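You operate a simulated robot arm through the tools that you are given. There is no shell and no other tool. Be economical: measure what you need, move in short steps, check, and stop when the job is done.

You are at the controls of a simulated robot arm. One attempt, no reset.

Task
Latch the silver sprung clamp in the jig, loosen its wing bolt and check its spring.
Fine: it waits in the orange tray; the orange lever latches it; wind the bolt right back once it is latched and press the yellow plunger; the clamp stays latched; leave the other clamps alone.

Only the result counts: the job must be done as asked and must still hold three seconds after the hand-in. Knocking over, shifting, dropping, spilling or breaking anything else fails it.

Robot
A 7-joint arm with a two-finger parallel gripper, fixed in place. Base frame: the origin is at the foot of the arm, x ahead of it, y to its left, z up; the work surface is at about z = 0. Lengths are in m, angles in degrees, forces in N, time in s.
With the tool pointing down near the work surface it reaches from about 0.24 to 0.62 m from the base axis. Its first joint turns from -66.0 to 66.0 degrees. Payload 2.6 kg.
Tool frame: the origin (TCP) lies between the finger pads and is the grasp point; the fingertips stand 0.03 m ahead of it; z points along the fingers, y is the line along which they close. Largest opening 0.094 m; finger width 0.028, thickness 0.01; the body of the gripper, 0.05 by 0.096 m, starts 0.055 m behind the TCP.
Orientation is told as [roll, pitch, yaw] about the base's x, y, z axes, in that order, counted from this pose: with the fingers straight down and closing along the base's y, the tool's x points along the base's -x, its y along +y and its z along -z.

Tools
- The arm moves only by the tool move_arm. Its argument "rows" is a list of rows, each an object of numbers (a shift or turn left out is 0, a gripper value left out holds the last): "wx", "wy", "wz": the turn, a rotation vector about the base's x, y, z in degrees; "x", "y", "z": the shift along the base's x, y, z in m; "fingers": the opening, from 0 (shut) to 1 (fully open). In form: [{"wx": .., "wy": .., "wz": .., "x": .., "y": .., "z": .., "fingers": ..}, ...]. A call has 1 to 12 rows; each row is the pose to reach, as a shift and turn from the pose commanded when the call began. A row lasts 0.2 s, in which the tool goes at most 0.05 m and 8.6 degrees; a call with a longer step from one row to the next is refused whole, and so is a gripper value outside its range. A pose out of reach is approached as far as the arm can. The call stops where the force on the tool passes 50 N (or 10 N more than at its start, if that is more) or the arm is blocked; 0.2 s more then pass. Each finger travels about 0.072 m/s and halts on what it meets, pressing with about 28 N; the grip force reading is that of the motor and also rises with nothing between the fingers. The clock runs only during rows and for 0.2 s after the last one: add rows that repeat a pose to give the fingers time. It gives the time, the measured TCP pose, the force on the tool (base axes), the opening and the grip force at its end, in the units of the frame above (readings bear some noise), with the torque about the TCP (base axes, N m) and any sound that the robot's microphone picked up.
- Cameras (640 x 400 px; columns grow to the right, rows downward): "scene" is fixed at [0.0181, 0.4159, 0.579]; the picture's right is [-0.90, -0.44, 0.00], its down [-0.17, 0.36, -0.92] and it looks along [0.40, -0.82, -0.40] (base axes); focal length 299 px, centre (320, 200). "wrist" rides on the gripper at [0.076, 0.014, -0.103] in the tool frame; the picture's right is [-0.18, 0.98, 0.00], its down [-0.75, -0.14, -0.64] and it looks along [-0.63, -0.12, 0.77] (tool axes); focal length 243 px, centre (320, 200). There is no depth. A picture from a camera that has moved, and an enlarged one, comes with that camera's place and axes in the base frame and with its lens.
- get_image(camera): a new picture of that camera. No time passes.
- zoom(camera, box): a new picture of the part [left, top, right, bottom] of that camera's present view, enlarged. No time passes.
- hand_in(): hands the job in; it is judged then, once.

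Work in short steps. Places have to be worked out from the pictures, the camera data and where the tool is seen: move nearer, look again, correct. Check each grasp and each placing, and mend what went wrong. You have 120 turns and 68 pictures in all, those below and enlarged ones among them. Open the gripper and draw the arm clear of the work before you hand the job in, unless the task says otherwise; then end with one line.

The tools are called after ">>>" as a command line: name --argument value ..., lists and objects as JSON in quotes. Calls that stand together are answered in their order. move_arm: Moves the arm, as the interface text tells. Its arguments: {"type":"object","properties":{"rows":{"type":"array"}},"required":["rows"]} The other tools are called the same way: get_image (camera) takes a picture; zoom (camera, box) takes an enlarged picture of a part of a camera's view; hand_in () hands the job in.

At the start:

```text
time_s: 0.0
tool_pos: [0.3313, -0.1456, 0.4143]
orientation: [0.0, 0.0, 0.0]
wrist_force: [0.1, 0.9, -1.0]
ft_torque: [0.02, 0.01, 0.0]
opening: 0.0942
finger_force: 0.0
```

scene: 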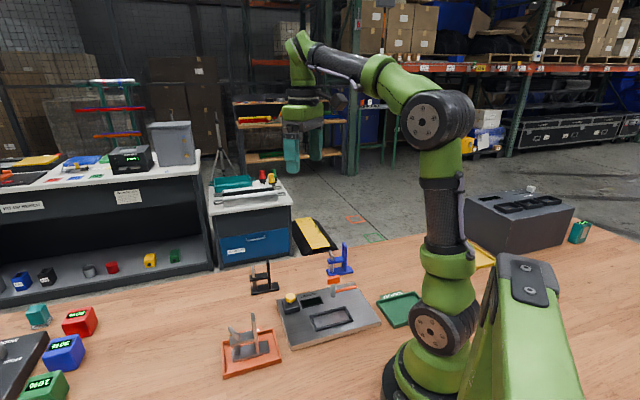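
wrist: 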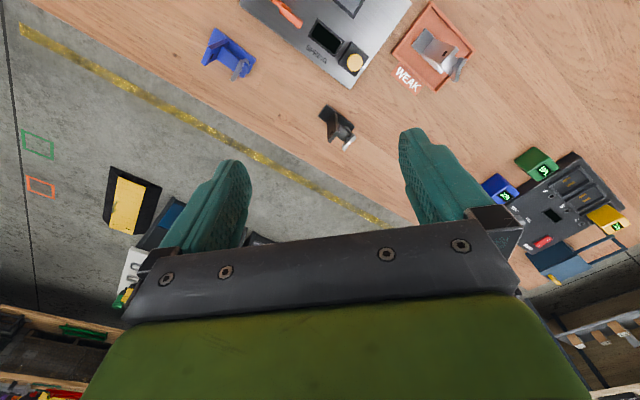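

The scene shows the silver clamp in the orange tray, and the jig next to it with an orange lever and yellow plunger. I'll zoom in for details first.

>>> zoom --camera "scene" --box '[210, 235, 430, 385]'

>>> zoom --camera "wrist" --box '[190, 0, 510, 200]'

```text
2.67 times, centred on (320, 310) of scene
camera zoom: at [0.0181, 0.4159, 0.579], right [-0.9, -0.44, 0.0], down [-0.17, 0.36, -0.92], along [0.4, -0.82, -0.4], focal length 797 px, centre (320, -93)
```

zoom: 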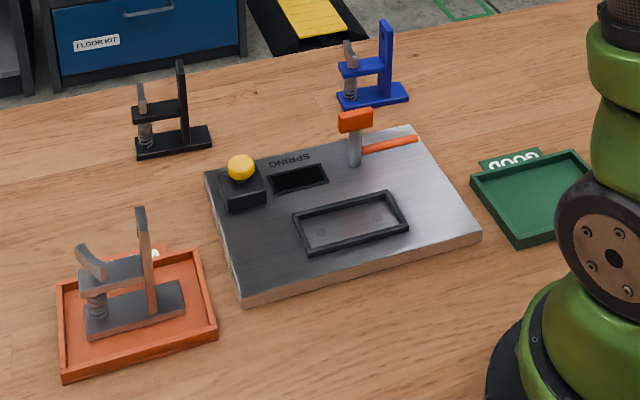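

```text
2.00 times, centred on (350, 100) of wrist
camera zoom: at [0.255, -0.131, 0.5175], right [0.18, 0.98, 0.0], down [0.75, -0.14, 0.64], along [0.63, -0.12, -0.77], focal length 485 px, centre (260, 400)
```

zoom: 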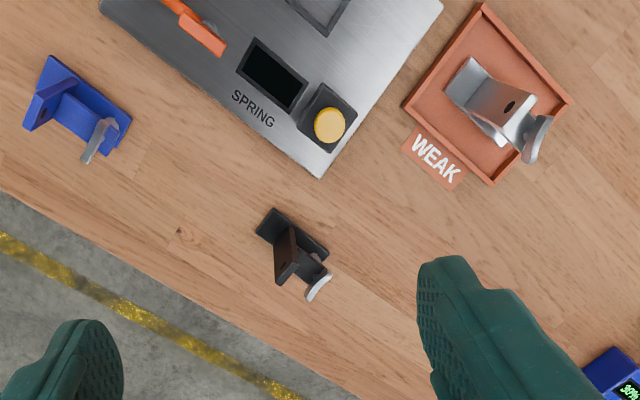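

I estimate the jig nest at (0.23, -0.08), the tray at (0.36, 0.06) and the plunger at (0.35, -0.087), with the jig's long axis about 45° from x. I'll move up over them with a tilt so the wrist camera looks straight down.

>>> move_arm --rows '[{"y": 0.04, "wy": 8}, {"y": 0.08, "wy": 16, "z": -0.01}, {"y": 0.11, "wy": 24, "z": -0.02}, {"y": 0.12, "wy": 32, "z": -0.03}, {"y": 0.12, "wy": 35, "z": -0.04}]'

>>> get_image --camera "wrist"

```text
time_s: 1.2
tool_pos: [0.3001, -0.0167, 0.3372]
orientation: [0.1, 34.8, 0.0]
wrist_force: [-0.9, -0.3, 0.0]
ft_torque: [0.0, 0.01, -0.01]
opening: 0.0941
finger_force: 0.1
out of reach, approached as far as the arm can: row 3, 4, 5
```

```text
63 pictures are left
camera wrist: at [0.2962, -0.0027, 0.4653], right [0.15, 0.98, -0.11], down [0.99, -0.14, 0.1], along [0.08, -0.12, -0.99], focal length 243 px, centre (320, 200)
```

wrist: 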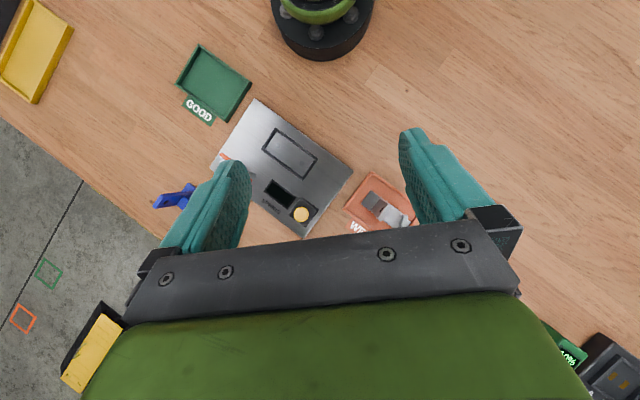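

Good top view. I'll zoom into it for geometry.

>>> zoom --camera "wrist" --box '[200, 90, 440, 240]'

>>> zoom --camera "scene" --box '[270, 265, 390, 340]'

>>> zoom --camera "scene" --box '[210, 305, 306, 380]'

```text
2.67 times, centred on (320, 165) of wrist
camera zoom: at [0.2962, -0.0027, 0.4653], right [0.15, 0.98, -0.11], down [0.99, -0.14, 0.1], along [0.08, -0.12, -0.99], focal length 647 px, centre (320, 293)
```

zoom: 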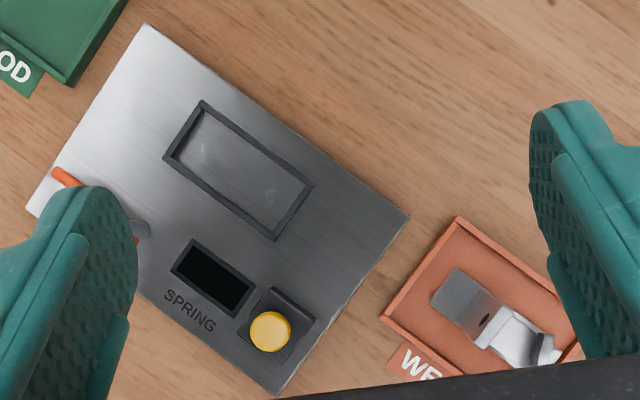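

```text
5.33 times, centred on (330, 302) of scene
camera zoom: at [0.018, 0.4159, 0.579], right [-0.9, -0.44, 0.0], down [-0.17, 0.36, -0.92], along [0.4, -0.82, -0.4], focal length 1594 px, centre (267, -347)
```

zoom: 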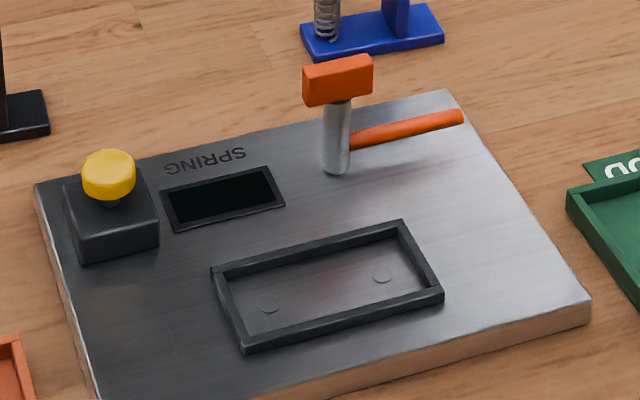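

```text
5.33 times, centred on (258, 342) of scene
camera zoom: at [0.018, 0.4159, 0.579], right [-0.9, -0.44, 0.0], down [-0.17, 0.36, -0.92], along [0.4, -0.82, -0.4], focal length 1594 px, centre (651, -560)
```

zoom: 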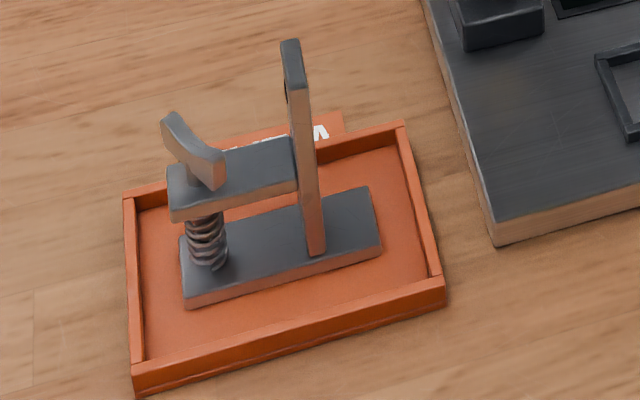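

Clamp base ≈ 0.077×0.028 m centred (0.363, 0.063) at 45.5°; nest centre ≈ (0.239, -0.096), axis 45°. I need a close look at the lever mechanism, so I'll move the wrist camera nearer to it.

>>> move_arm --rows '[{"y": -0.04, "x": 0.02}, {"y": -0.08, "x": 0.03, "z": -0.02}, {"y": -0.12, "x": 0.03, "z": -0.05}, {"y": -0.14, "x": 0.03, "z": -0.09}, {"y": -0.14, "x": 0.03, "z": -0.1}]'

>>> get_image --camera "wrist"

```text
time_s: 2.4
tool_pos: [0.3284, -0.1558, 0.2364]
orientation: [0.0, 35.0, -0.1]
wrist_force: [-0.8, 0.0, 0.5]
ft_torque: [0.02, -0.01, 0.01]
opening: 0.0943
finger_force: 0.1
out of reach, approached as far as the arm can: row 1
```

```text
59 pictures are left
camera wrist: at [0.3246, -0.1422, 0.3649], right [0.15, 0.98, -0.11], down [0.99, -0.14, 0.09], along [0.08, -0.12, -0.99], focal length 243 px, centre (320, 200)
```

wrist: 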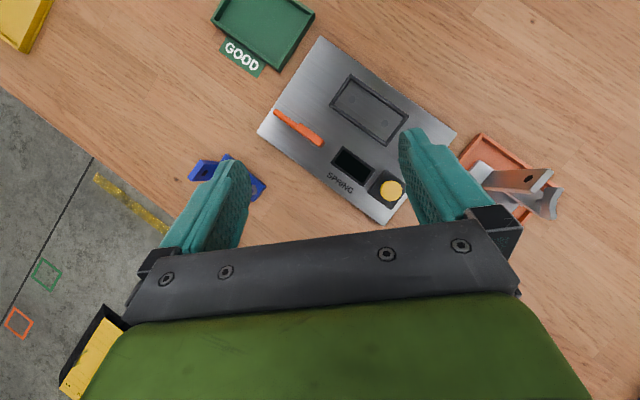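

>>> zoom --camera "wrist" --box '[250, 60, 410, 160]'

```text
4.00 times, centred on (330, 110) of wrist
camera zoom: at [0.3246, -0.1422, 0.3649], right [0.15, 0.98, -0.11], down [0.99, -0.14, 0.09], along [0.08, -0.12, -0.99], focal length 970 px, centre (280, 560)
```

zoom: 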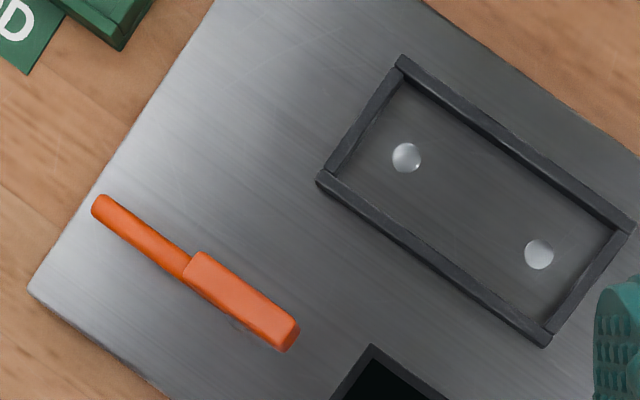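

The lever is an upright post with a T head and a handle. I'll level the tool, travel to above the tray, then yaw 45° so that the fingers straddle the clamp's upright.

>>> move_arm --rows '[{"wy": -8, "y": 0.04}, {"wy": -16, "y": 0.08}, {"wy": -24, "y": 0.12}, {"wy": -32, "y": 0.16}, {"wy": -35, "y": 0.2, "x": 0.02}]'

>>> move_arm --rows '[{"wz": 7.5}, {"wz": 15}, {"wz": 22.5}, {"wz": 30}, {"wz": 37.5}, {"wz": 45}, {"wz": 45}]'

>>> get_image --camera "wrist"

```text
time_s: 3.6
tool_pos: [0.347, 0.0435, 0.2353]
orientation: [0.1, -0.1, -0.1]
wrist_force: [-0.2, 0.0, -0.6]
ft_torque: [0.02, -0.02, -0.01]
opening: 0.0942
finger_force: 0.1
```

```text
time_s: 5.2
tool_pos: [0.3477, 0.041, 0.2376]
orientation: [0.1, -0.1, 45.0]
wrist_force: [0.4, 0.2, 0.2]
ft_torque: [0.02, 0.0, -0.03]
opening: 0.0941
finger_force: 0.0
```

```text
57 pictures are left
camera wrist: at [0.2851, -0.0028, 0.3405], right [-0.57, 0.82, 0.0], down [0.63, 0.43, 0.64], along [0.53, 0.36, -0.77], focal length 243 px, centre (320, 200)
```

wrist: 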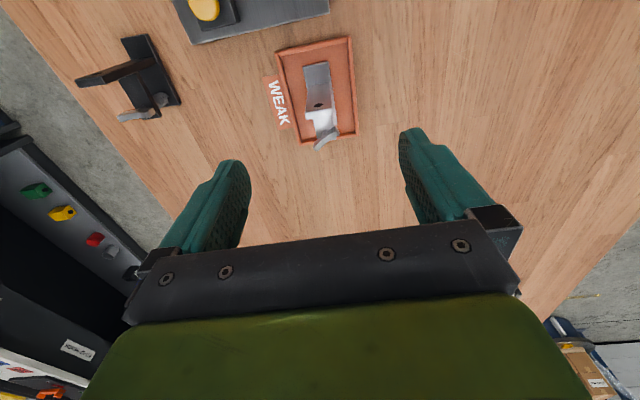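

>>> zoom --camera "wrist" --box '[240, 30, 400, 160]'

```text
3.08 times, centred on (320, 95) of wrist
camera zoom: at [0.2851, -0.0028, 0.3405], right [-0.57, 0.82, 0.0], down [0.63, 0.43, 0.64], along [0.53, 0.36, -0.77], focal length 746 px, centre (320, 523)
```

zoom: 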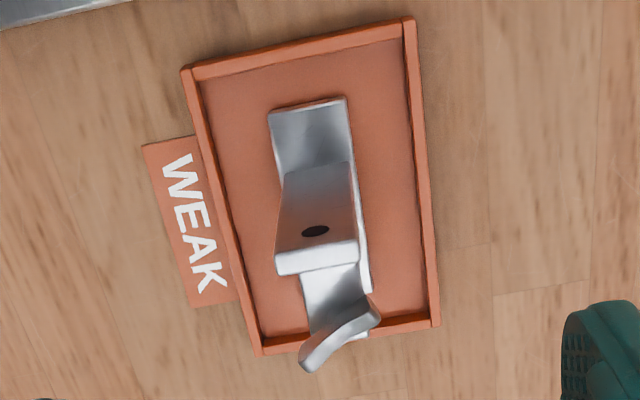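

Wrist camera places the upright at about (0.357, 0.048). I'll centre on it and descend partway, then check.

>>> move_arm --rows '[{"x": 0.009, "y": 0.006, "z": -0.04}, {"x": 0.009, "y": 0.006, "z": -0.08}, {"x": 0.009, "y": 0.006, "z": -0.1}, {"x": 0.009, "y": 0.006, "z": -0.1}]'

>>> get_image --camera "wrist"

```text
time_s: 6.2
tool_pos: [0.3571, 0.0481, 0.1368]
orientation: [0.0, 0.1, 44.9]
wrist_force: [-0.3, 0.6, 0.6]
ft_torque: [-0.01, 0.02, 0.0]
opening: 0.0938
finger_force: 0.1
```

```text
55 pictures are left
camera wrist: at [0.2935, 0.0042, 0.2397], right [-0.56, 0.83, 0.0], down [0.63, 0.43, 0.64], along [0.53, 0.36, -0.77], focal length 243 px, centre (320, 200)
```

wrist: 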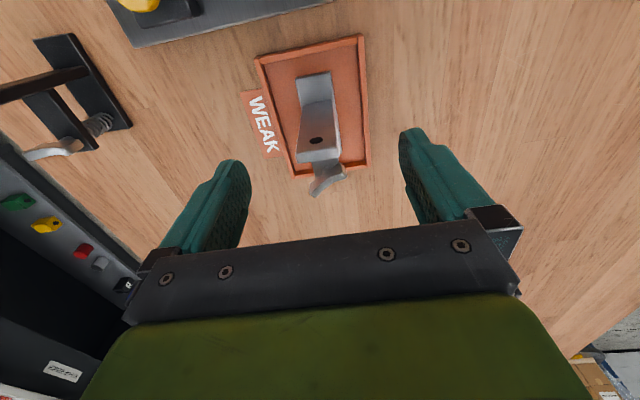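

The upright lines up with the TCP. Descend to z≈0.07 and close.

>>> move_arm --rows '[{"z": -0.03}, {"z": -0.055}, {"z": -0.067}, {"z": -0.067}]'

>>> get_image --camera "wrist"

>>> zoom --camera "scene" --box '[200, 270, 328, 380]'

```text
time_s: 7.2
tool_pos: [0.357, 0.0482, 0.0702]
orientation: [0.1, 0.0, 44.9]
wrist_force: [0.1, -0.2, -0.7]
ft_torque: [0.01, 0.03, -0.01]
opening: 0.0941
finger_force: 0.0
```

```text
54 pictures are left
camera wrist: at [0.2939, 0.004, 0.1732], right [-0.56, 0.83, 0.0], down [0.63, 0.43, 0.64], along [0.53, 0.36, -0.77], focal length 243 px, centre (320, 200)
```

wrist: 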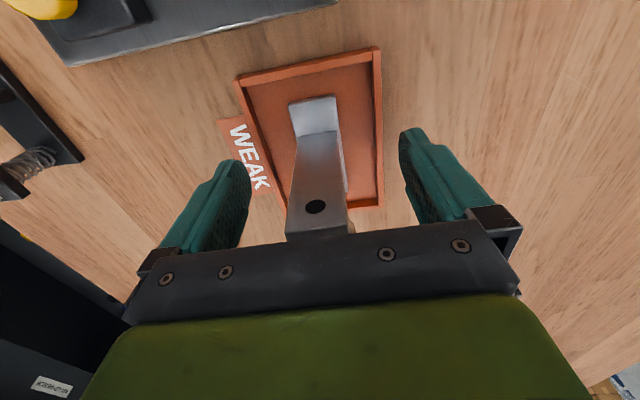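

```text
3.64 times, centred on (264, 325) of scene
camera zoom: at [0.0181, 0.4159, 0.579], right [-0.9, -0.44, 0.0], down [-0.17, 0.36, -0.92], along [0.4, -0.82, -0.4], focal length 1086 px, centre (524, -254)
```

zoom: 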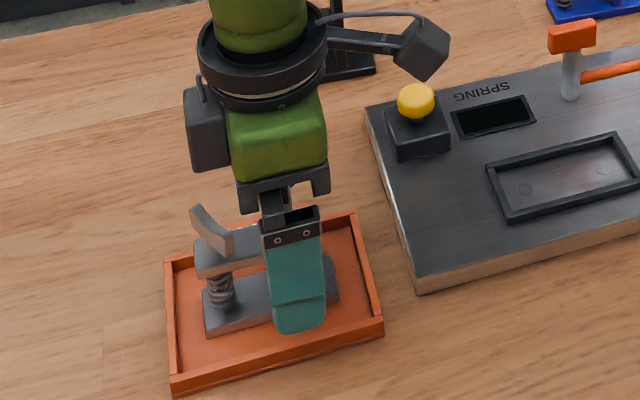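

Fingers straddle the upright. Closing.

>>> move_arm --rows '[{"fingers": 0}, {"fingers": 0}, {"fingers": 0}, {"fingers": 0}, {"fingers": 0}]'

```text
time_s: 8.4
tool_pos: [0.3576, 0.0471, 0.0698]
orientation: [0.0, -0.1, 45.0]
wrist_force: [0.7, 0.6, 0.3]
ft_torque: [0.0, -0.05, -0.01]
opening: 0.028
finger_force: 28.6
```

Gripped at 0.028 m. Lifting and checking.

>>> move_arm --rows '[{"z": 0.03}, {"z": 0.06}, {"z": 0.08}, {"z": 0.08}]'

>>> get_image --camera "wrist"

>>> zoom --camera "scene" --box '[200, 230, 360, 380]'

```text
time_s: 9.4
tool_pos: [0.3584, 0.0465, 0.1501]
orientation: [0.1, 0.0, 45.0]
wrist_force: [0.2, -0.1, -1.8]
ft_torque: [0.02, 0.01, 0.02]
opening: 0.0281
finger_force: 27.6
```

```text
52 pictures are left
camera wrist: at [0.2947, 0.0028, 0.2527], right [-0.57, 0.82, 0.0], down [0.63, 0.43, 0.64], along [0.53, 0.36, -0.77], focal length 243 px, centre (320, 200)
```

wrist: 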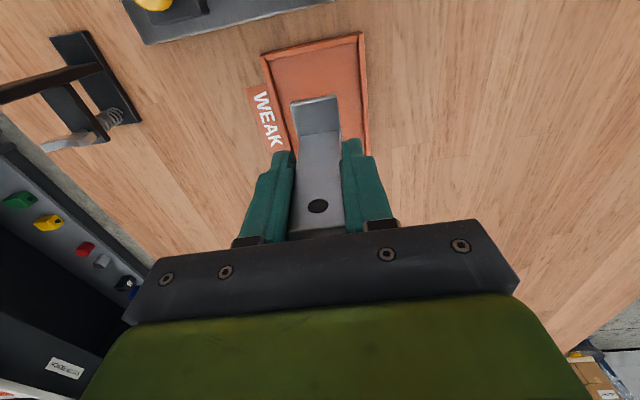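

```text
2.67 times, centred on (280, 305) of scene
camera zoom: at [0.0181, 0.4159, 0.579], right [-0.9, -0.44, 0.0], down [-0.17, 0.36, -0.92], along [0.4, -0.82, -0.4], focal length 797 px, centre (427, -80)
```

zoom: 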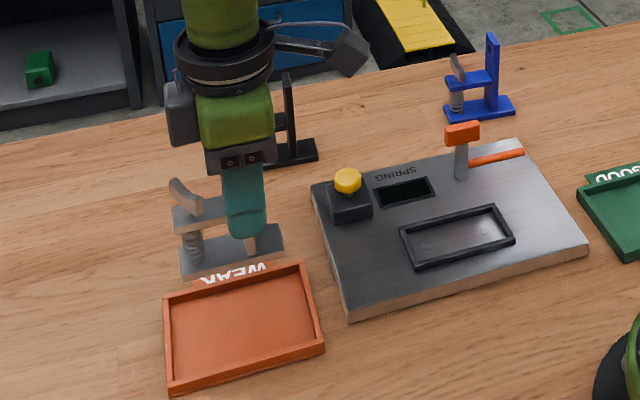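

Clamp is held upright; its base centre sits ≈0.012 m from TCP toward the bolt. I'll carry it above the nest (TCP target about (0.2315, -0.1075)).

>>> move_arm --rows '[{"z": 0.02}, {"x": -0.025, "y": -0.031, "z": 0.02}, {"x": -0.05, "y": -0.062, "z": 0.02}, {"x": -0.075, "y": -0.093, "z": 0.02}, {"x": -0.1, "y": -0.124, "z": 0.02}, {"x": -0.127, "y": -0.154, "z": 0.02}, {"x": -0.127, "y": -0.154, "z": 0.02}]'

>>> get_image --camera "wrist"

>>> zoom --camera "scene" --box '[260, 220, 420, 360]'

```text
time_s: 11.0
tool_pos: [0.2282, -0.1056, 0.1679]
orientation: [0.1, 0.0, 44.9]
wrist_force: [-0.5, 0.4, -2.6]
ft_torque: [0.03, 0.01, 0.02]
opening: 0.0279
finger_force: 28.2
```

```text
50 pictures are left
camera wrist: at [0.1647, -0.1487, 0.2722], right [-0.57, 0.82, 0.0], down [0.63, 0.43, 0.64], along [0.53, 0.36, -0.77], focal length 243 px, centre (320, 200)
```

wrist: 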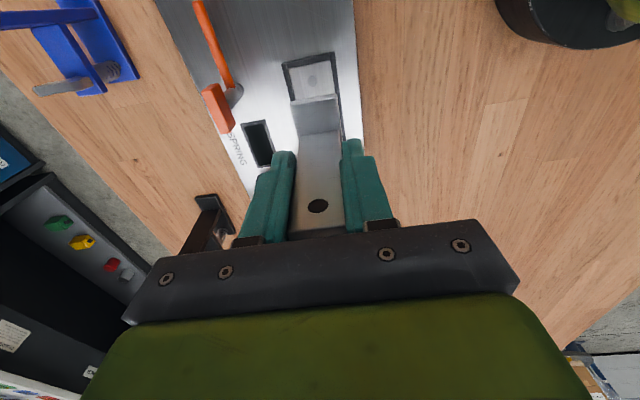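

```text
2.86 times, centred on (340, 290) of scene
camera zoom: at [0.018, 0.4159, 0.579], right [-0.9, -0.44, 0.0], down [-0.17, 0.36, -0.92], along [0.4, -0.82, -0.4], focal length 854 px, centre (263, -57)
```

zoom: 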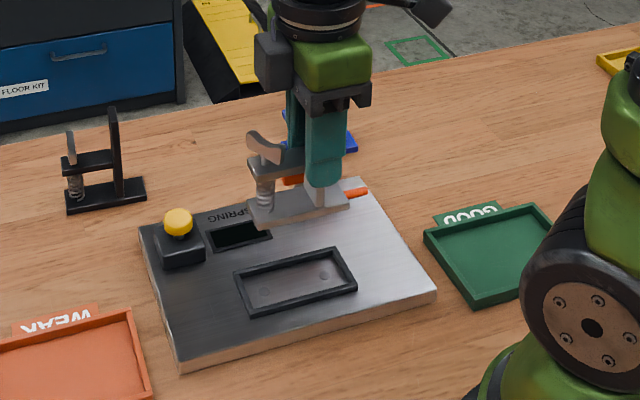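

Nest centre re-measured ≈ (0.241, -0.099). I'll correct by (+0.004, -0.002) and descend to just above the nest frame.

>>> move_arm --rows '[{"x": 0.004, "y": -0.002, "z": -0.02}, {"x": 0.004, "y": -0.002, "z": -0.045}, {"x": 0.004, "y": -0.002, "z": -0.065}, {"x": 0.004, "y": -0.002, "z": -0.068}]'

>>> zoom --camera "wrist" --box '[180, 0, 420, 220]'

>>> zoom --camera "scene" --box '[270, 260, 390, 350]'

```text
time_s: 12.0
tool_pos: [0.2349, -0.1067, 0.1001]
orientation: [0.0, 0.0, 45.0]
wrist_force: [-0.9, -0.2, -2.2]
ft_torque: [-0.02, 0.03, -0.04]
opening: 0.0275
finger_force: 28.5
```

```text
1.82 times, centred on (300, 110) of wrist
camera zoom: at [0.1706, -0.1508, 0.204], right [-0.56, 0.83, 0.0], down [0.63, 0.43, 0.64], along [0.53, 0.36, -0.77], focal length 441 px, centre (356, 364)
```

zoom: 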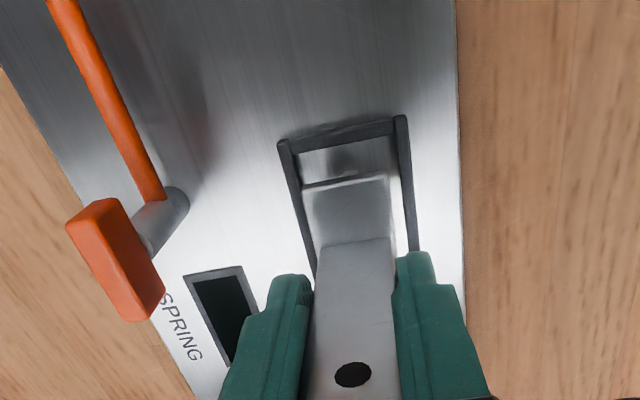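

```text
4.44 times, centred on (330, 305) of scene
camera zoom: at [0.0181, 0.4159, 0.579], right [-0.9, -0.44, 0.0], down [-0.17, 0.36, -0.92], along [0.4, -0.82, -0.4], focal length 1328 px, centre (276, -267)
```

zoom: 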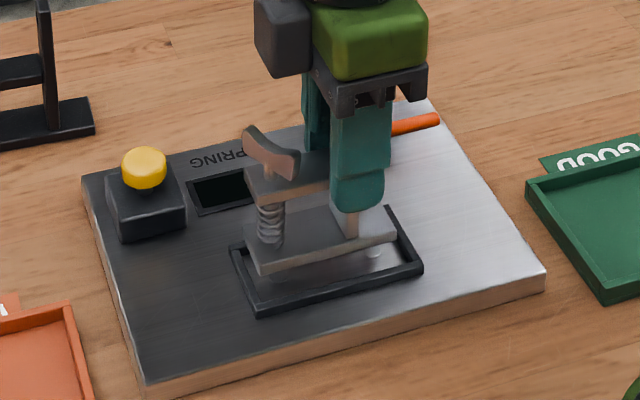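

The clamp base is laterally aligned (y offset equal) and about 1 mm off lengthwise. Lowering gently into the nest until contact.

>>> move_arm --rows '[{"x": -0.001, "y": -0.001, "z": -0.006}, {"x": -0.001, "y": -0.001, "z": -0.01}, {"x": -0.001, "y": -0.001, "z": -0.013}, {"x": -0.001, "y": -0.001, "z": -0.016}, {"x": -0.001, "y": -0.001, "z": -0.018}, {"x": -0.001, "y": -0.001, "z": -0.018}]'

>>> zoom --camera "wrist" --box '[180, 0, 420, 220]'

>>> zoom --camera "scene" --box '[270, 260, 390, 350]'

```text
time_s: 13.4
tool_pos: [0.2342, -0.1071, 0.0848]
orientation: [0.1, 0.0, 44.9]
wrist_force: [0.2, 1.1, -1.8]
ft_torque: [-0.03, 0.0, 0.0]
opening: 0.0277
finger_force: 28.3
```

```text
1.82 times, centred on (300, 110) of wrist
camera zoom: at [0.1699, -0.152, 0.187], right [-0.56, 0.83, 0.0], down [0.63, 0.43, 0.64], along [0.53, 0.36, -0.77], focal length 441 px, centre (356, 364)
```

zoom: 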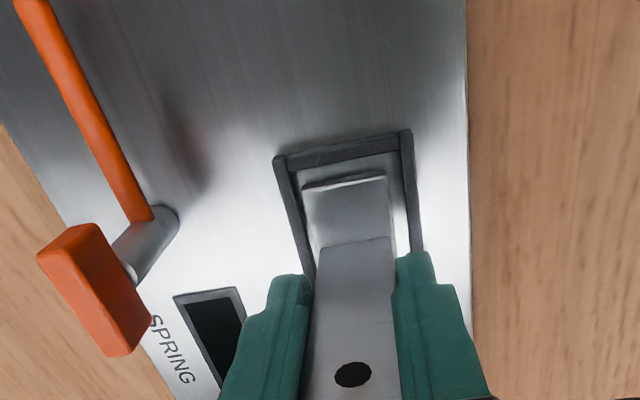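

```text
4.44 times, centred on (330, 305) of scene
camera zoom: at [0.0181, 0.4159, 0.579], right [-0.9, -0.44, 0.0], down [-0.17, 0.36, -0.92], along [0.4, -0.82, -0.4], focal length 1328 px, centre (276, -267)
```

zoom: 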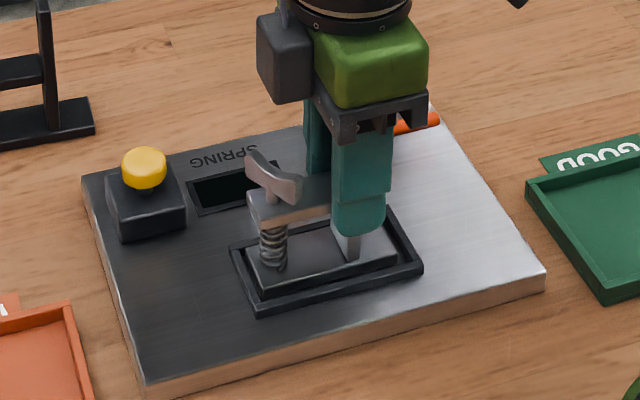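

The base is within the frame and no contact yet. Continue down in 1–2 mm steps.

>>> move_arm --rows '[{"z": -0.0015}, {"z": -0.003}, {"z": -0.003}]'

```text
time_s: 14.2
tool_pos: [0.2346, -0.1077, 0.0815]
orientation: [0.0, 0.0, 45.0]
wrist_force: [-4.6, -3.5, 16.3]
ft_torque: [0.22, 0.16, -0.06]
opening: 0.0281
finger_force: 28.6
```

Contact at z≈0.0815, which matches the nest floor. Opening partly to release, then fully, and checking.

>>> move_arm --rows '[{"z": 0.0005, "fingers": 0.2}, {"z": 0.001, "fingers": 0.45}, {"z": 0.001, "fingers": 0.8}, {"z": 0.001, "fingers": 0.8}]'

>>> zoom --camera "wrist" --box '[180, 0, 420, 220]'

```text
time_s: 15.2
tool_pos: [0.2347, -0.1081, 0.0816]
orientation: [0.0, 0.0, 45.0]
wrist_force: [-0.6, -0.1, -0.9]
ft_torque: [0.0, 0.01, -0.01]
opening: 0.0753
finger_force: 0.0
```

```text
1.82 times, centred on (300, 110) of wrist
camera zoom: at [0.1703, -0.1515, 0.1852], right [-0.56, 0.83, 0.0], down [0.63, 0.43, 0.64], along [0.53, 0.36, -0.77], focal length 441 px, centre (356, 364)
```

zoom: 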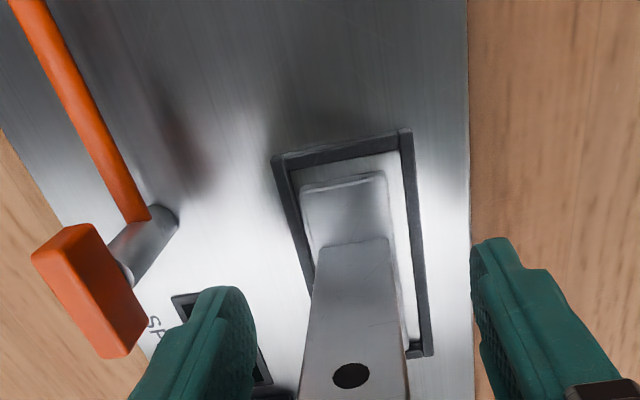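

Released and it sits inside the frame. Raise clear and look at clamp and lever.

>>> move_arm --rows '[{"z": 0.03}, {"z": 0.07}, {"z": 0.11}, {"z": 0.13}, {"z": 0.13}]'

>>> zoom --camera "scene" --box '[270, 260, 390, 350]'

>>> zoom --camera "wrist" --box '[150, 0, 390, 160]'

```text
time_s: 16.4
tool_pos: [0.2319, -0.1084, 0.2117]
orientation: [0.1, 0.0, 44.9]
wrist_force: [0.9, 0.3, 0.8]
ft_torque: [-0.03, 0.0, 0.0]
opening: 0.0752
finger_force: 0.1
```

```text
4.44 times, centred on (330, 305) of scene
camera zoom: at [0.018, 0.4159, 0.579], right [-0.9, -0.44, 0.0], down [-0.17, 0.36, -0.92], along [0.4, -0.82, -0.4], focal length 1328 px, centre (276, -267)
```

zoom: 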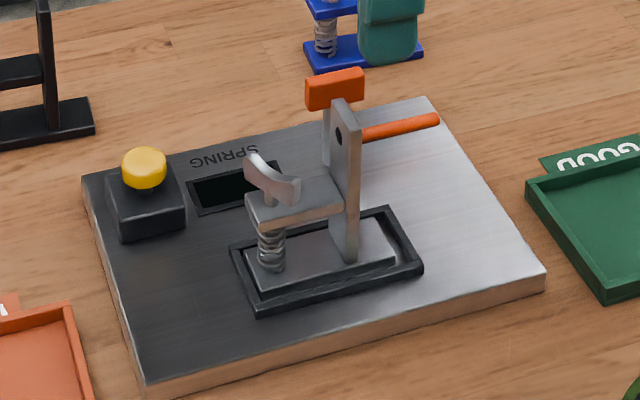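

```text
2.50 times, centred on (270, 80) of wrist
camera zoom: at [0.1685, -0.153, 0.3151], right [-0.56, 0.83, 0.0], down [0.63, 0.43, 0.64], along [0.53, 0.36, -0.77], focal length 606 px, centre (445, 500)
```

zoom: 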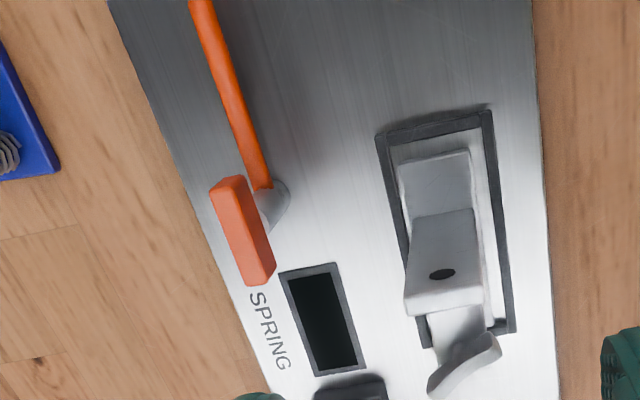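

The layout now makes sense: a hub with an orange T-grip on top and a low latch bar pointing away; turning it 90° clockwise swings the bar over the clamp's rear ledge. I'll go above the T-grip at ≈(0.267, -0.176), with fingers across it.

>>> move_arm --rows '[{"x": 0.015, "y": -0.03, "fingers": 0.5}, {"x": 0.03, "y": -0.06}, {"x": 0.035, "y": -0.068}, {"x": 0.035, "y": -0.068, "z": -0.03}, {"x": 0.035, "y": -0.068, "z": -0.06}, {"x": 0.035, "y": -0.068, "z": -0.06}]'

>>> zoom --camera "wrist" --box '[160, 0, 480, 220]'

```text
time_s: 17.8
tool_pos: [0.2676, -0.1734, 0.1512]
orientation: [0.1, 0.0, 44.9]
wrist_force: [0.4, 0.0, -0.1]
ft_torque: [0.04, -0.01, -0.01]
opening: 0.0468
finger_force: 0.0
```

```text
1.82 times, centred on (320, 110) of wrist
camera zoom: at [0.2032, -0.2179, 0.2545], right [-0.56, 0.83, 0.0], down [0.63, 0.43, 0.64], along [0.53, 0.36, -0.77], focal length 441 px, centre (320, 364)
```

zoom: 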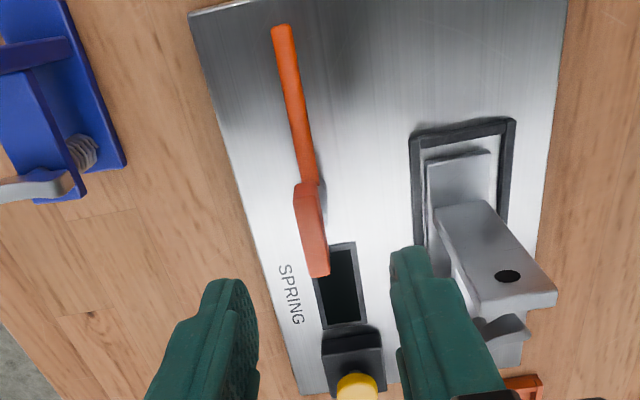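

Triangulating gives the T-grip centre at ≈(0.267, -0.178), top z≈0.08. Descend onto it and check before gripping.

>>> move_arm --rows '[{"y": -0.004, "z": -0.03}, {"y": -0.004, "z": -0.06}, {"y": -0.004, "z": -0.078}, {"y": -0.004, "z": -0.078}]'

>>> zoom --camera "wrist" --box '[160, 0, 480, 220]'

>>> zoom --camera "scene" --box '[270, 240, 398, 350]'

```text
time_s: 18.8
tool_pos: [0.2678, -0.1821, 0.0754]
orientation: [0.0, 0.0, 45.0]
wrist_force: [0.0, 0.4, -0.5]
ft_torque: [0.02, -0.02, -0.01]
opening: 0.0469
finger_force: 0.0
```

```text
1.82 times, centred on (320, 110) of wrist
camera zoom: at [0.2045, -0.2257, 0.1786], right [-0.56, 0.83, 0.0], down [0.63, 0.43, 0.64], along [0.53, 0.36, -0.77], focal length 441 px, centre (320, 364)
```

zoom: 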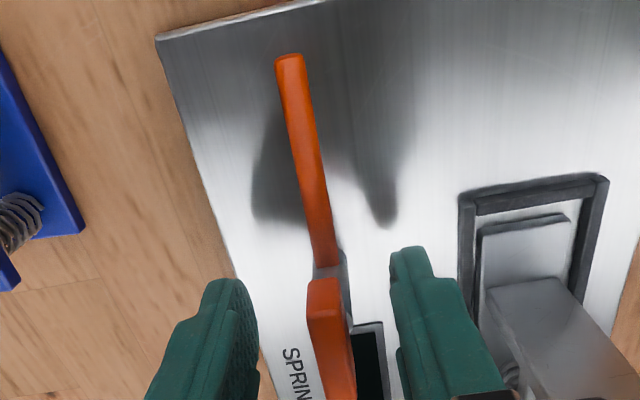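

```text
3.64 times, centred on (334, 295) of scene
camera zoom: at [0.0181, 0.4159, 0.579], right [-0.9, -0.44, 0.0], down [-0.17, 0.36, -0.92], along [0.4, -0.82, -0.4], focal length 1086 px, centre (269, -146)
```

zoom: 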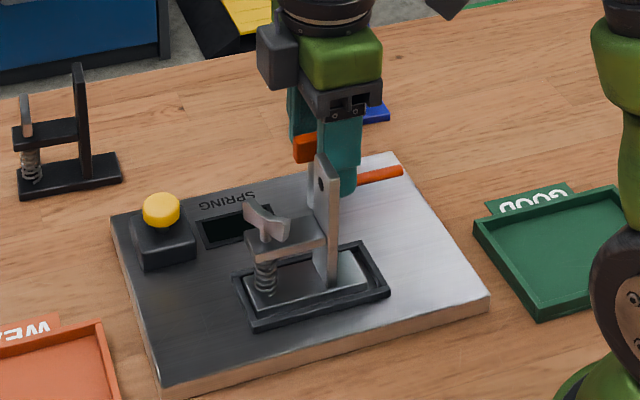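

T-grip is centred lengthwise and about 3 mm off laterally. Correct and close on it.

>>> move_arm --rows '[{"x": -0.002, "y": 0.002}, {"x": -0.002, "y": 0.002, "fingers": 0.3}, {"x": -0.002, "y": 0.002, "fingers": 0}, {"x": -0.002, "y": 0.002, "fingers": 0}, {"x": -0.002, "y": 0.002, "fingers": 0}]'

```text
time_s: 20.0
tool_pos: [0.2646, -0.1801, 0.0749]
orientation: [-0.2, 0.0, 45.0]
wrist_force: [9.1, -6.8, -11.7]
ft_torque: [-0.17, 0.26, -0.07]
opening: 0.0143
finger_force: 44.4
```

Gripped at 14 mm, with ~11 N side load toward +n. I'll relieve it with a small shift before turning.

>>> move_arm --rows '[{"x": 0.0015, "y": -0.0012}, {"x": 0.0015, "y": -0.0012}]'

```text
time_s: 20.6
tool_pos: [0.2661, -0.1788, 0.0753]
orientation: [0.4, 0.0, 44.9]
wrist_force: [-22.2, 9.7, 27.6]
ft_torque: [-0.04, -0.05, 0.07]
opening: 0.0145
finger_force: 45.2
```

>>> move_arm --rows '[{"x": -0.0009, "y": 0.0006}, {"x": -0.0009, "y": 0.0006}]'

```text
time_s: 21.2
tool_pos: [0.2671, -0.1794, 0.0761]
orientation: [0.2, 0.0, 44.8]
wrist_force: [-24.6, 13.3, 27.3]
ft_torque: [0.03, -0.17, 0.12]
opening: 0.0143
finger_force: 44.8
```

>>> zoom --camera "wrist" --box '[160, 20, 480, 240]'

>>> zoom --camera "scene" --box '[290, 250, 386, 330]'

```text
1.82 times, centred on (320, 130) of wrist
camera zoom: at [0.2029, -0.2235, 0.1778], right [-0.56, 0.83, 0.0], down [0.64, 0.43, 0.64], along [0.53, 0.36, -0.77], focal length 441 px, centre (320, 327)
```

zoom: 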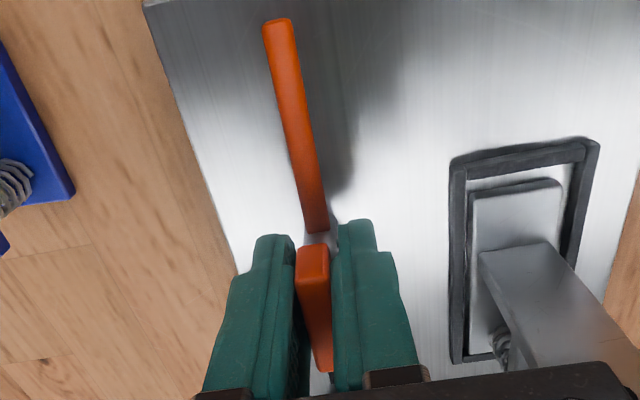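

```text
5.00 times, centred on (338, 290) of scene
camera zoom: at [0.018, 0.416, 0.579], right [-0.9, -0.44, 0.0], down [-0.17, 0.36, -0.92], along [0.4, -0.82, -0.4], focal length 1494 px, centre (230, -250)
```

zoom: 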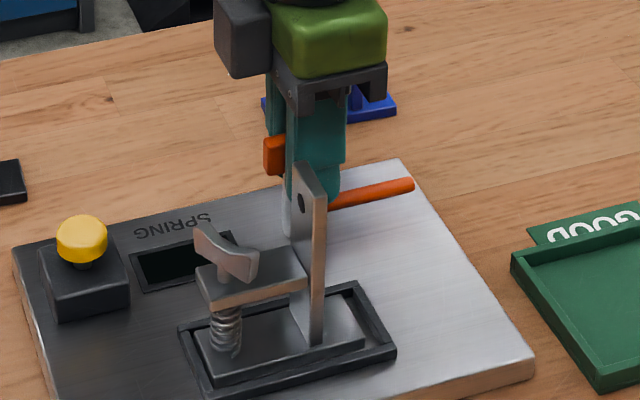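

The T-grip is between the pads. I'll ease the fingers to a loose fit (≈18 mm) so side loads vanish, then begin turning clockwise.

>>> move_arm --rows '[{"fingers": 0.2}, {"fingers": 0.2}]'

>>> move_arm --rows '[{"wz": -5}, {"wz": -10}, {"wz": -15}, {"wz": -20}]'

>>> zoom --camera "wrist" --box '[160, 20, 480, 240]'

```text
time_s: 21.8
tool_pos: [0.2677, -0.1814, 0.075]
orientation: [-0.1, -0.1, 45.0]
wrist_force: [0.1, 0.1, -0.5]
ft_torque: [0.0, -0.03, -0.05]
opening: 0.0187
finger_force: 0.1
```

```text
time_s: 22.8
tool_pos: [0.2673, -0.1787, 0.0733]
orientation: [0.1, 0.1, 24.9]
wrist_force: [-1.3, 1.9, -0.3]
ft_torque: [0.01, -0.04, 0.03]
opening: 0.02
finger_force: 0.8
```

```text
1.82 times, centred on (320, 130) of wrist
camera zoom: at [0.192, -0.1982, 0.1774], right [-0.25, 0.97, 0.0], down [0.74, 0.19, 0.64], along [0.62, 0.16, -0.77], focal length 441 px, centre (320, 327)
```

zoom: 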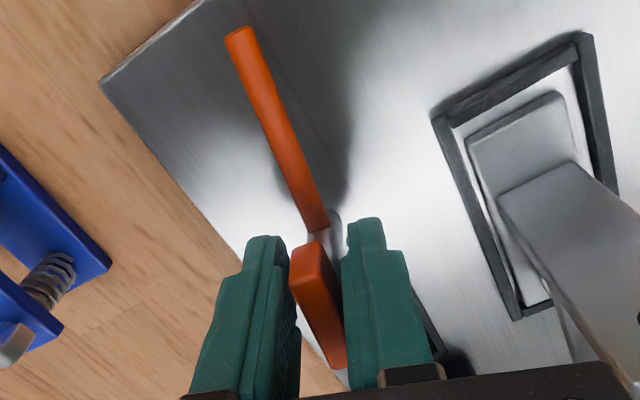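

The slop has been taken up; continue turning and watch the forces.

>>> move_arm --rows '[{"wz": -6}, {"wz": -12}, {"wz": -18}, {"wz": -24}]'

>>> zoom --camera "wrist" --box '[160, 20, 480, 240]'

```text
time_s: 23.8
tool_pos: [0.267, -0.1794, 0.0728]
orientation: [0.0, -0.1, 1.0]
wrist_force: [0.5, 2.0, 0.6]
ft_torque: [-0.02, -0.02, 0.04]
opening: 0.0203
finger_force: 1.9
```

```text
1.82 times, centred on (320, 130) of wrist
camera zoom: at [0.1911, -0.1662, 0.1772], right [0.17, 0.99, 0.0], down [0.76, -0.13, 0.64], along [0.63, -0.11, -0.77], focal length 441 px, centre (320, 327)
```

zoom: 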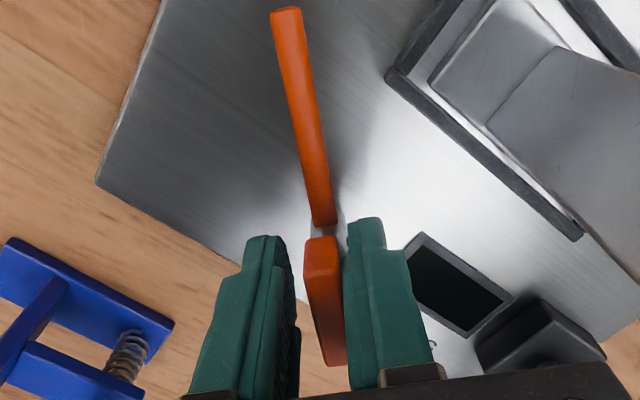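

The lever turns freely with light force. Continue clockwise another 30°.

>>> move_arm --rows '[{"wz": -7}, {"wz": -14}, {"wz": -21}, {"wz": -28}, {"wz": -32}]'

>>> get_image --camera "wrist"

>>> zoom --camera "scene" --box '[290, 250, 386, 330]'

```text
time_s: 25.0
tool_pos: [0.2684, -0.1803, 0.0733]
orientation: [0.1, 0.0, -31.1]
wrist_force: [0.5, 7.5, 1.0]
ft_torque: [-0.02, 0.01, 0.01]
opening: 0.0225
finger_force: 3.8
```

```text
34 pictures are left
camera wrist: at [0.2101, -0.1284, 0.1762], right [0.67, 0.75, 0.0], down [0.57, -0.51, 0.64], along [0.48, -0.43, -0.77], focal length 243 px, centre (320, 200)
```

wrist: 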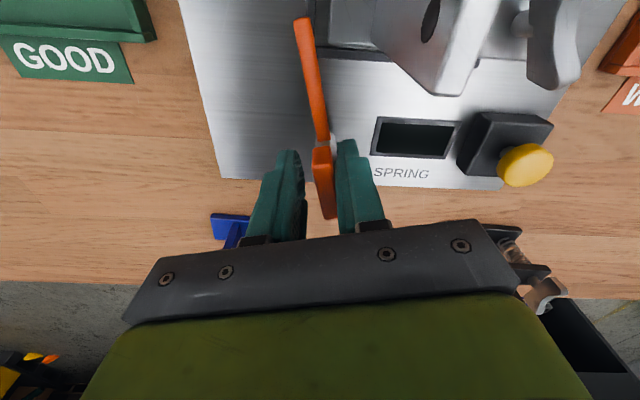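

```text
5.00 times, centred on (338, 290) of scene
camera zoom: at [0.018, 0.4159, 0.579], right [-0.9, -0.44, 0.0], down [-0.17, 0.36, -0.92], along [0.4, -0.82, -0.4], focal length 1494 px, centre (230, -250)
```

zoom: 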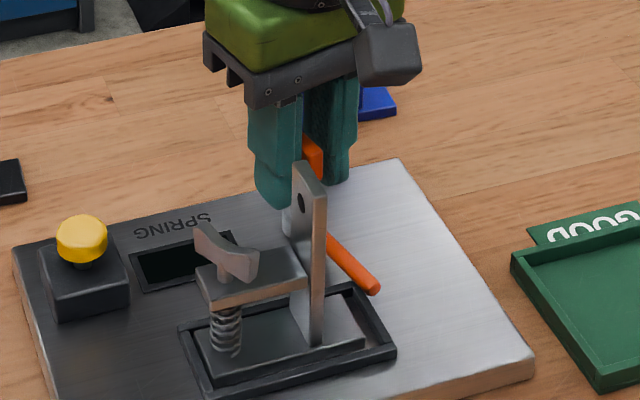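

Bar is swinging in toward the nest's rear. Continue in smaller steps.

>>> move_arm --rows '[{"wz": -6, "y": 0.001}, {"wz": -12, "y": 0.001}, {"wz": -18, "y": 0.001}, {"wz": -20, "y": 0.001}]'

>>> zoom --camera "wrist" --box '[180, 0, 480, 220]'

```text
time_s: 26.0
tool_pos: [0.2673, -0.1771, 0.0748]
orientation: [0.1, -0.1, -51.1]
wrist_force: [6.2, 3.0, 0.2]
ft_torque: [-0.01, 0.01, 0.07]
opening: 0.022
finger_force: 3.5
```

```text
1.82 times, centred on (330, 110) of wrist
camera zoom: at [0.2306, -0.1096, 0.1766], right [0.88, 0.47, 0.0], down [0.36, -0.67, 0.64], along [0.31, -0.57, -0.77], focal length 441 px, centre (302, 364)
```

zoom: 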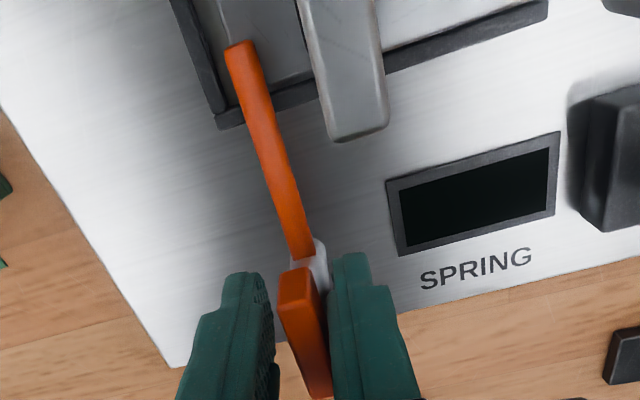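

The bar now lies over the clamp base's rear ledge, nearly perpendicular. Turn on gently to find the stop or detent.

>>> move_arm --rows '[{"wz": -4}, {"wz": -8}, {"wz": -10}]'

```text
time_s: 26.8
tool_pos: [0.2676, -0.1767, 0.0746]
orientation: [0.0, 0.3, -60.9]
wrist_force: [6.4, 13.1, -0.5]
ft_torque: [-0.01, 0.02, 0.22]
opening: 0.0265
finger_force: 6.4
```

>>> zoom --camera "wrist" --box '[180, 0, 480, 220]'

>>> zoom --camera "scene" --box '[290, 250, 386, 330]'

```text
1.82 times, centred on (330, 110) of wrist
camera zoom: at [0.2429, -0.104, 0.1768], right [0.95, 0.32, 0.0], down [0.24, -0.73, 0.64], along [0.2, -0.61, -0.77], focal length 441 px, centre (302, 364)
```

zoom: 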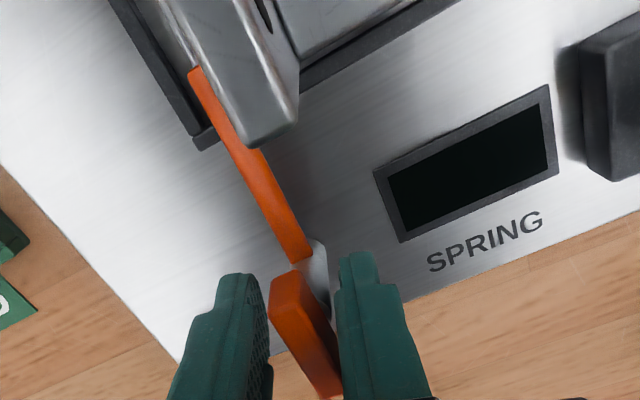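

```text
5.00 times, centred on (338, 290) of scene
camera zoom: at [0.018, 0.4159, 0.579], right [-0.9, -0.44, 0.0], down [-0.17, 0.36, -0.92], along [0.4, -0.82, -0.4], focal length 1494 px, centre (230, -250)
```

zoom: 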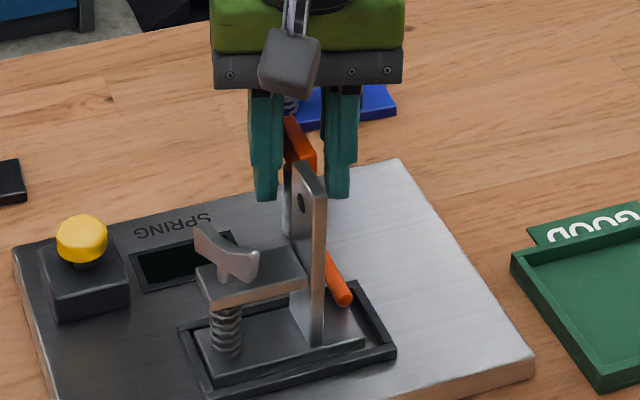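

The bar angle computes to ≈135–136° (exactly perpendicular) at both of the last two yaws, so it's at its stop. Release, lift, and inspect.

>>> move_arm --rows '[{"wz": 4, "fingers": 0.5}, {"wz": 8, "fingers": 0.5}, {"wz": 8, "fingers": 0.5, "z": 0.02}, {"wz": 8, "z": 0.06}, {"wz": 8, "z": 0.1}, {"wz": 8, "z": 0.13}, {"wz": 8, "z": 0.13}]'

>>> get_image --camera "wrist"

>>> zoom --camera "scene" --box '[270, 250, 390, 340]'

```text
time_s: 28.4
tool_pos: [0.2651, -0.1795, 0.2029]
orientation: [0.0, 0.1, -53.0]
wrist_force: [-0.2, 0.6, -0.3]
ft_torque: [0.02, 0.0, 0.04]
opening: 0.0467
finger_force: 0.1
```

```text
29 pictures are left
camera wrist: at [0.2309, -0.1105, 0.3072], right [0.9, 0.44, 0.0], down [0.34, -0.69, 0.64], along [0.29, -0.58, -0.77], focal length 243 px, centre (320, 200)
```

wrist: 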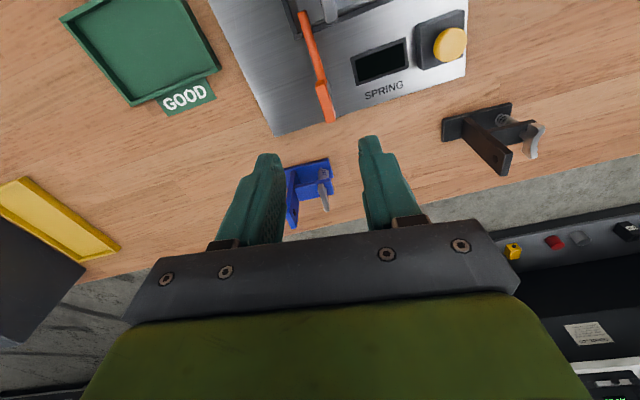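

```text
4.44 times, centred on (330, 295) of scene
camera zoom: at [0.018, 0.4159, 0.579], right [-0.9, -0.44, 0.0], down [-0.17, 0.36, -0.92], along [0.4, -0.82, -0.4], focal length 1328 px, centre (276, -222)
```

zoom: 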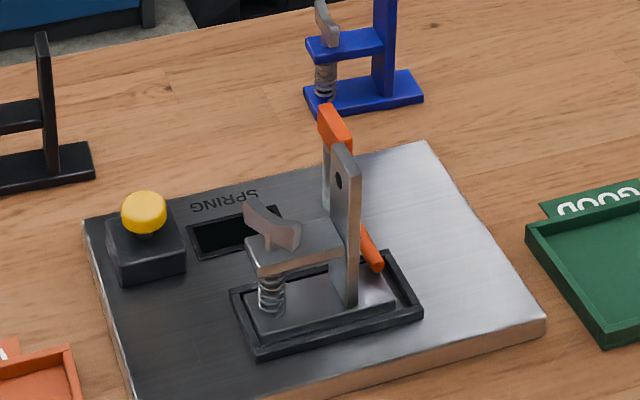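

The bar now holds over the clamp's ledge. Next the wing bolt: I estimate its axis at ≈(0.262, -0.079), wing z≈0.08, wing line at ≈160°. Move above it with yaw ≈ -20 and look.

>>> move_arm --rows '[{"y": 0.025, "wz": 8}, {"y": 0.05, "wz": 16}, {"y": 0.075, "wz": 24}, {"y": 0.1, "x": -0.003, "wz": 32}, {"y": 0.1, "x": -0.003, "wz": 33}]'

>>> zoom --camera "wrist" --box '[200, 0, 440, 200]'

```text
time_s: 29.6
tool_pos: [0.2647, -0.078, 0.2046]
orientation: [0.0, -0.1, -19.9]
wrist_force: [-0.2, -0.3, 0.3]
ft_torque: [-0.03, 0.06, -0.01]
opening: 0.0469
finger_force: 0.1
```

```text
2.00 times, centred on (320, 100) of wrist
camera zoom: at [0.1977, -0.0388, 0.3068], right [0.51, 0.86, 0.0], down [0.66, -0.39, 0.64], along [0.55, -0.33, -0.77], focal length 485 px, centre (320, 400)
```

zoom: 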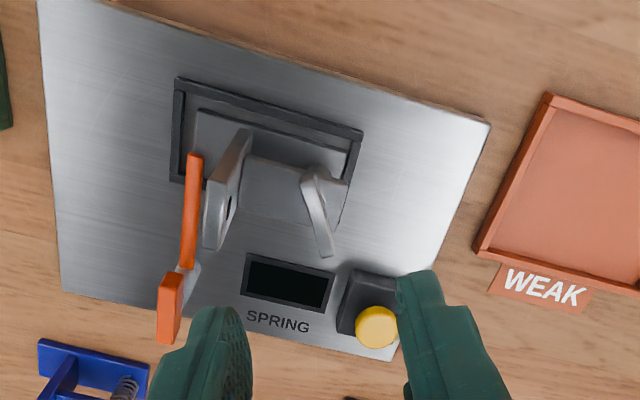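

Wing axis confirmed at ≈(0.2615, -0.078), aligned with the tool's x at yaw -20. I'll narrow the fingers (to clear the upright) and descend to tips at z≈0.077.

>>> move_arm --rows '[{"x": -0.003, "fingers": 0.3}, {"x": -0.003, "z": -0.04}, {"x": -0.003, "z": -0.08}, {"x": -0.003, "z": -0.098}, {"x": -0.003, "z": -0.098}]'

>>> zoom --camera "wrist" --box '[200, 40, 440, 240]'

>>> zoom --camera "scene" --box '[280, 240, 376, 330]'

```text
time_s: 30.8
tool_pos: [0.2604, -0.0759, 0.1069]
orientation: [0.1, 0.0, -20.0]
wrist_force: [0.0, -0.4, -0.3]
ft_torque: [-0.02, 0.03, -0.04]
opening: 0.0282
finger_force: 0.1
```

```text
2.00 times, centred on (320, 140) of wrist
camera zoom: at [0.195, -0.0365, 0.2098], right [0.51, 0.86, 0.0], down [0.66, -0.39, 0.64], along [0.55, -0.33, -0.77], focal length 485 px, centre (320, 320)
```

zoom: 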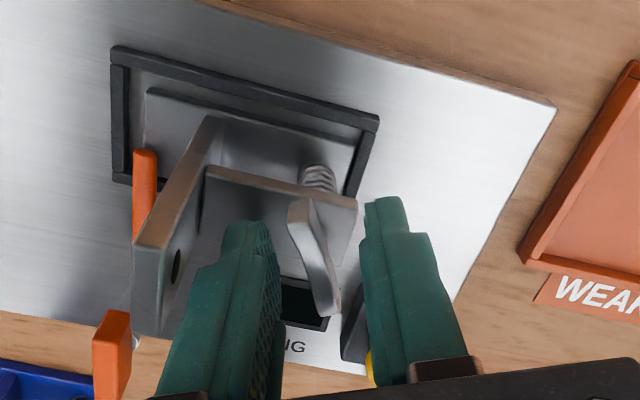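

```text
4.44 times, centred on (328, 285) of scene
camera zoom: at [0.0181, 0.4159, 0.579], right [-0.9, -0.44, 0.0], down [-0.17, 0.36, -0.92], along [0.4, -0.82, -0.4], focal length 1328 px, centre (284, -178)
```

zoom: 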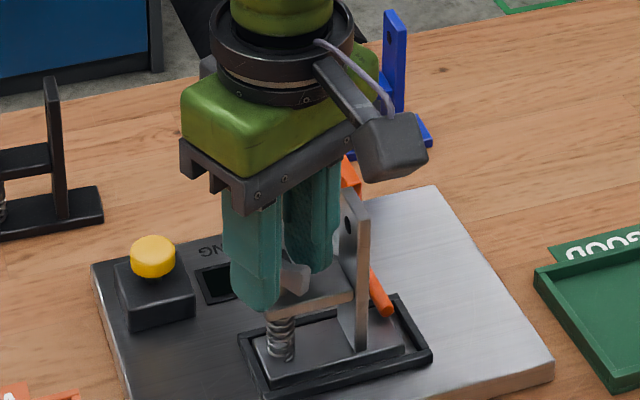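

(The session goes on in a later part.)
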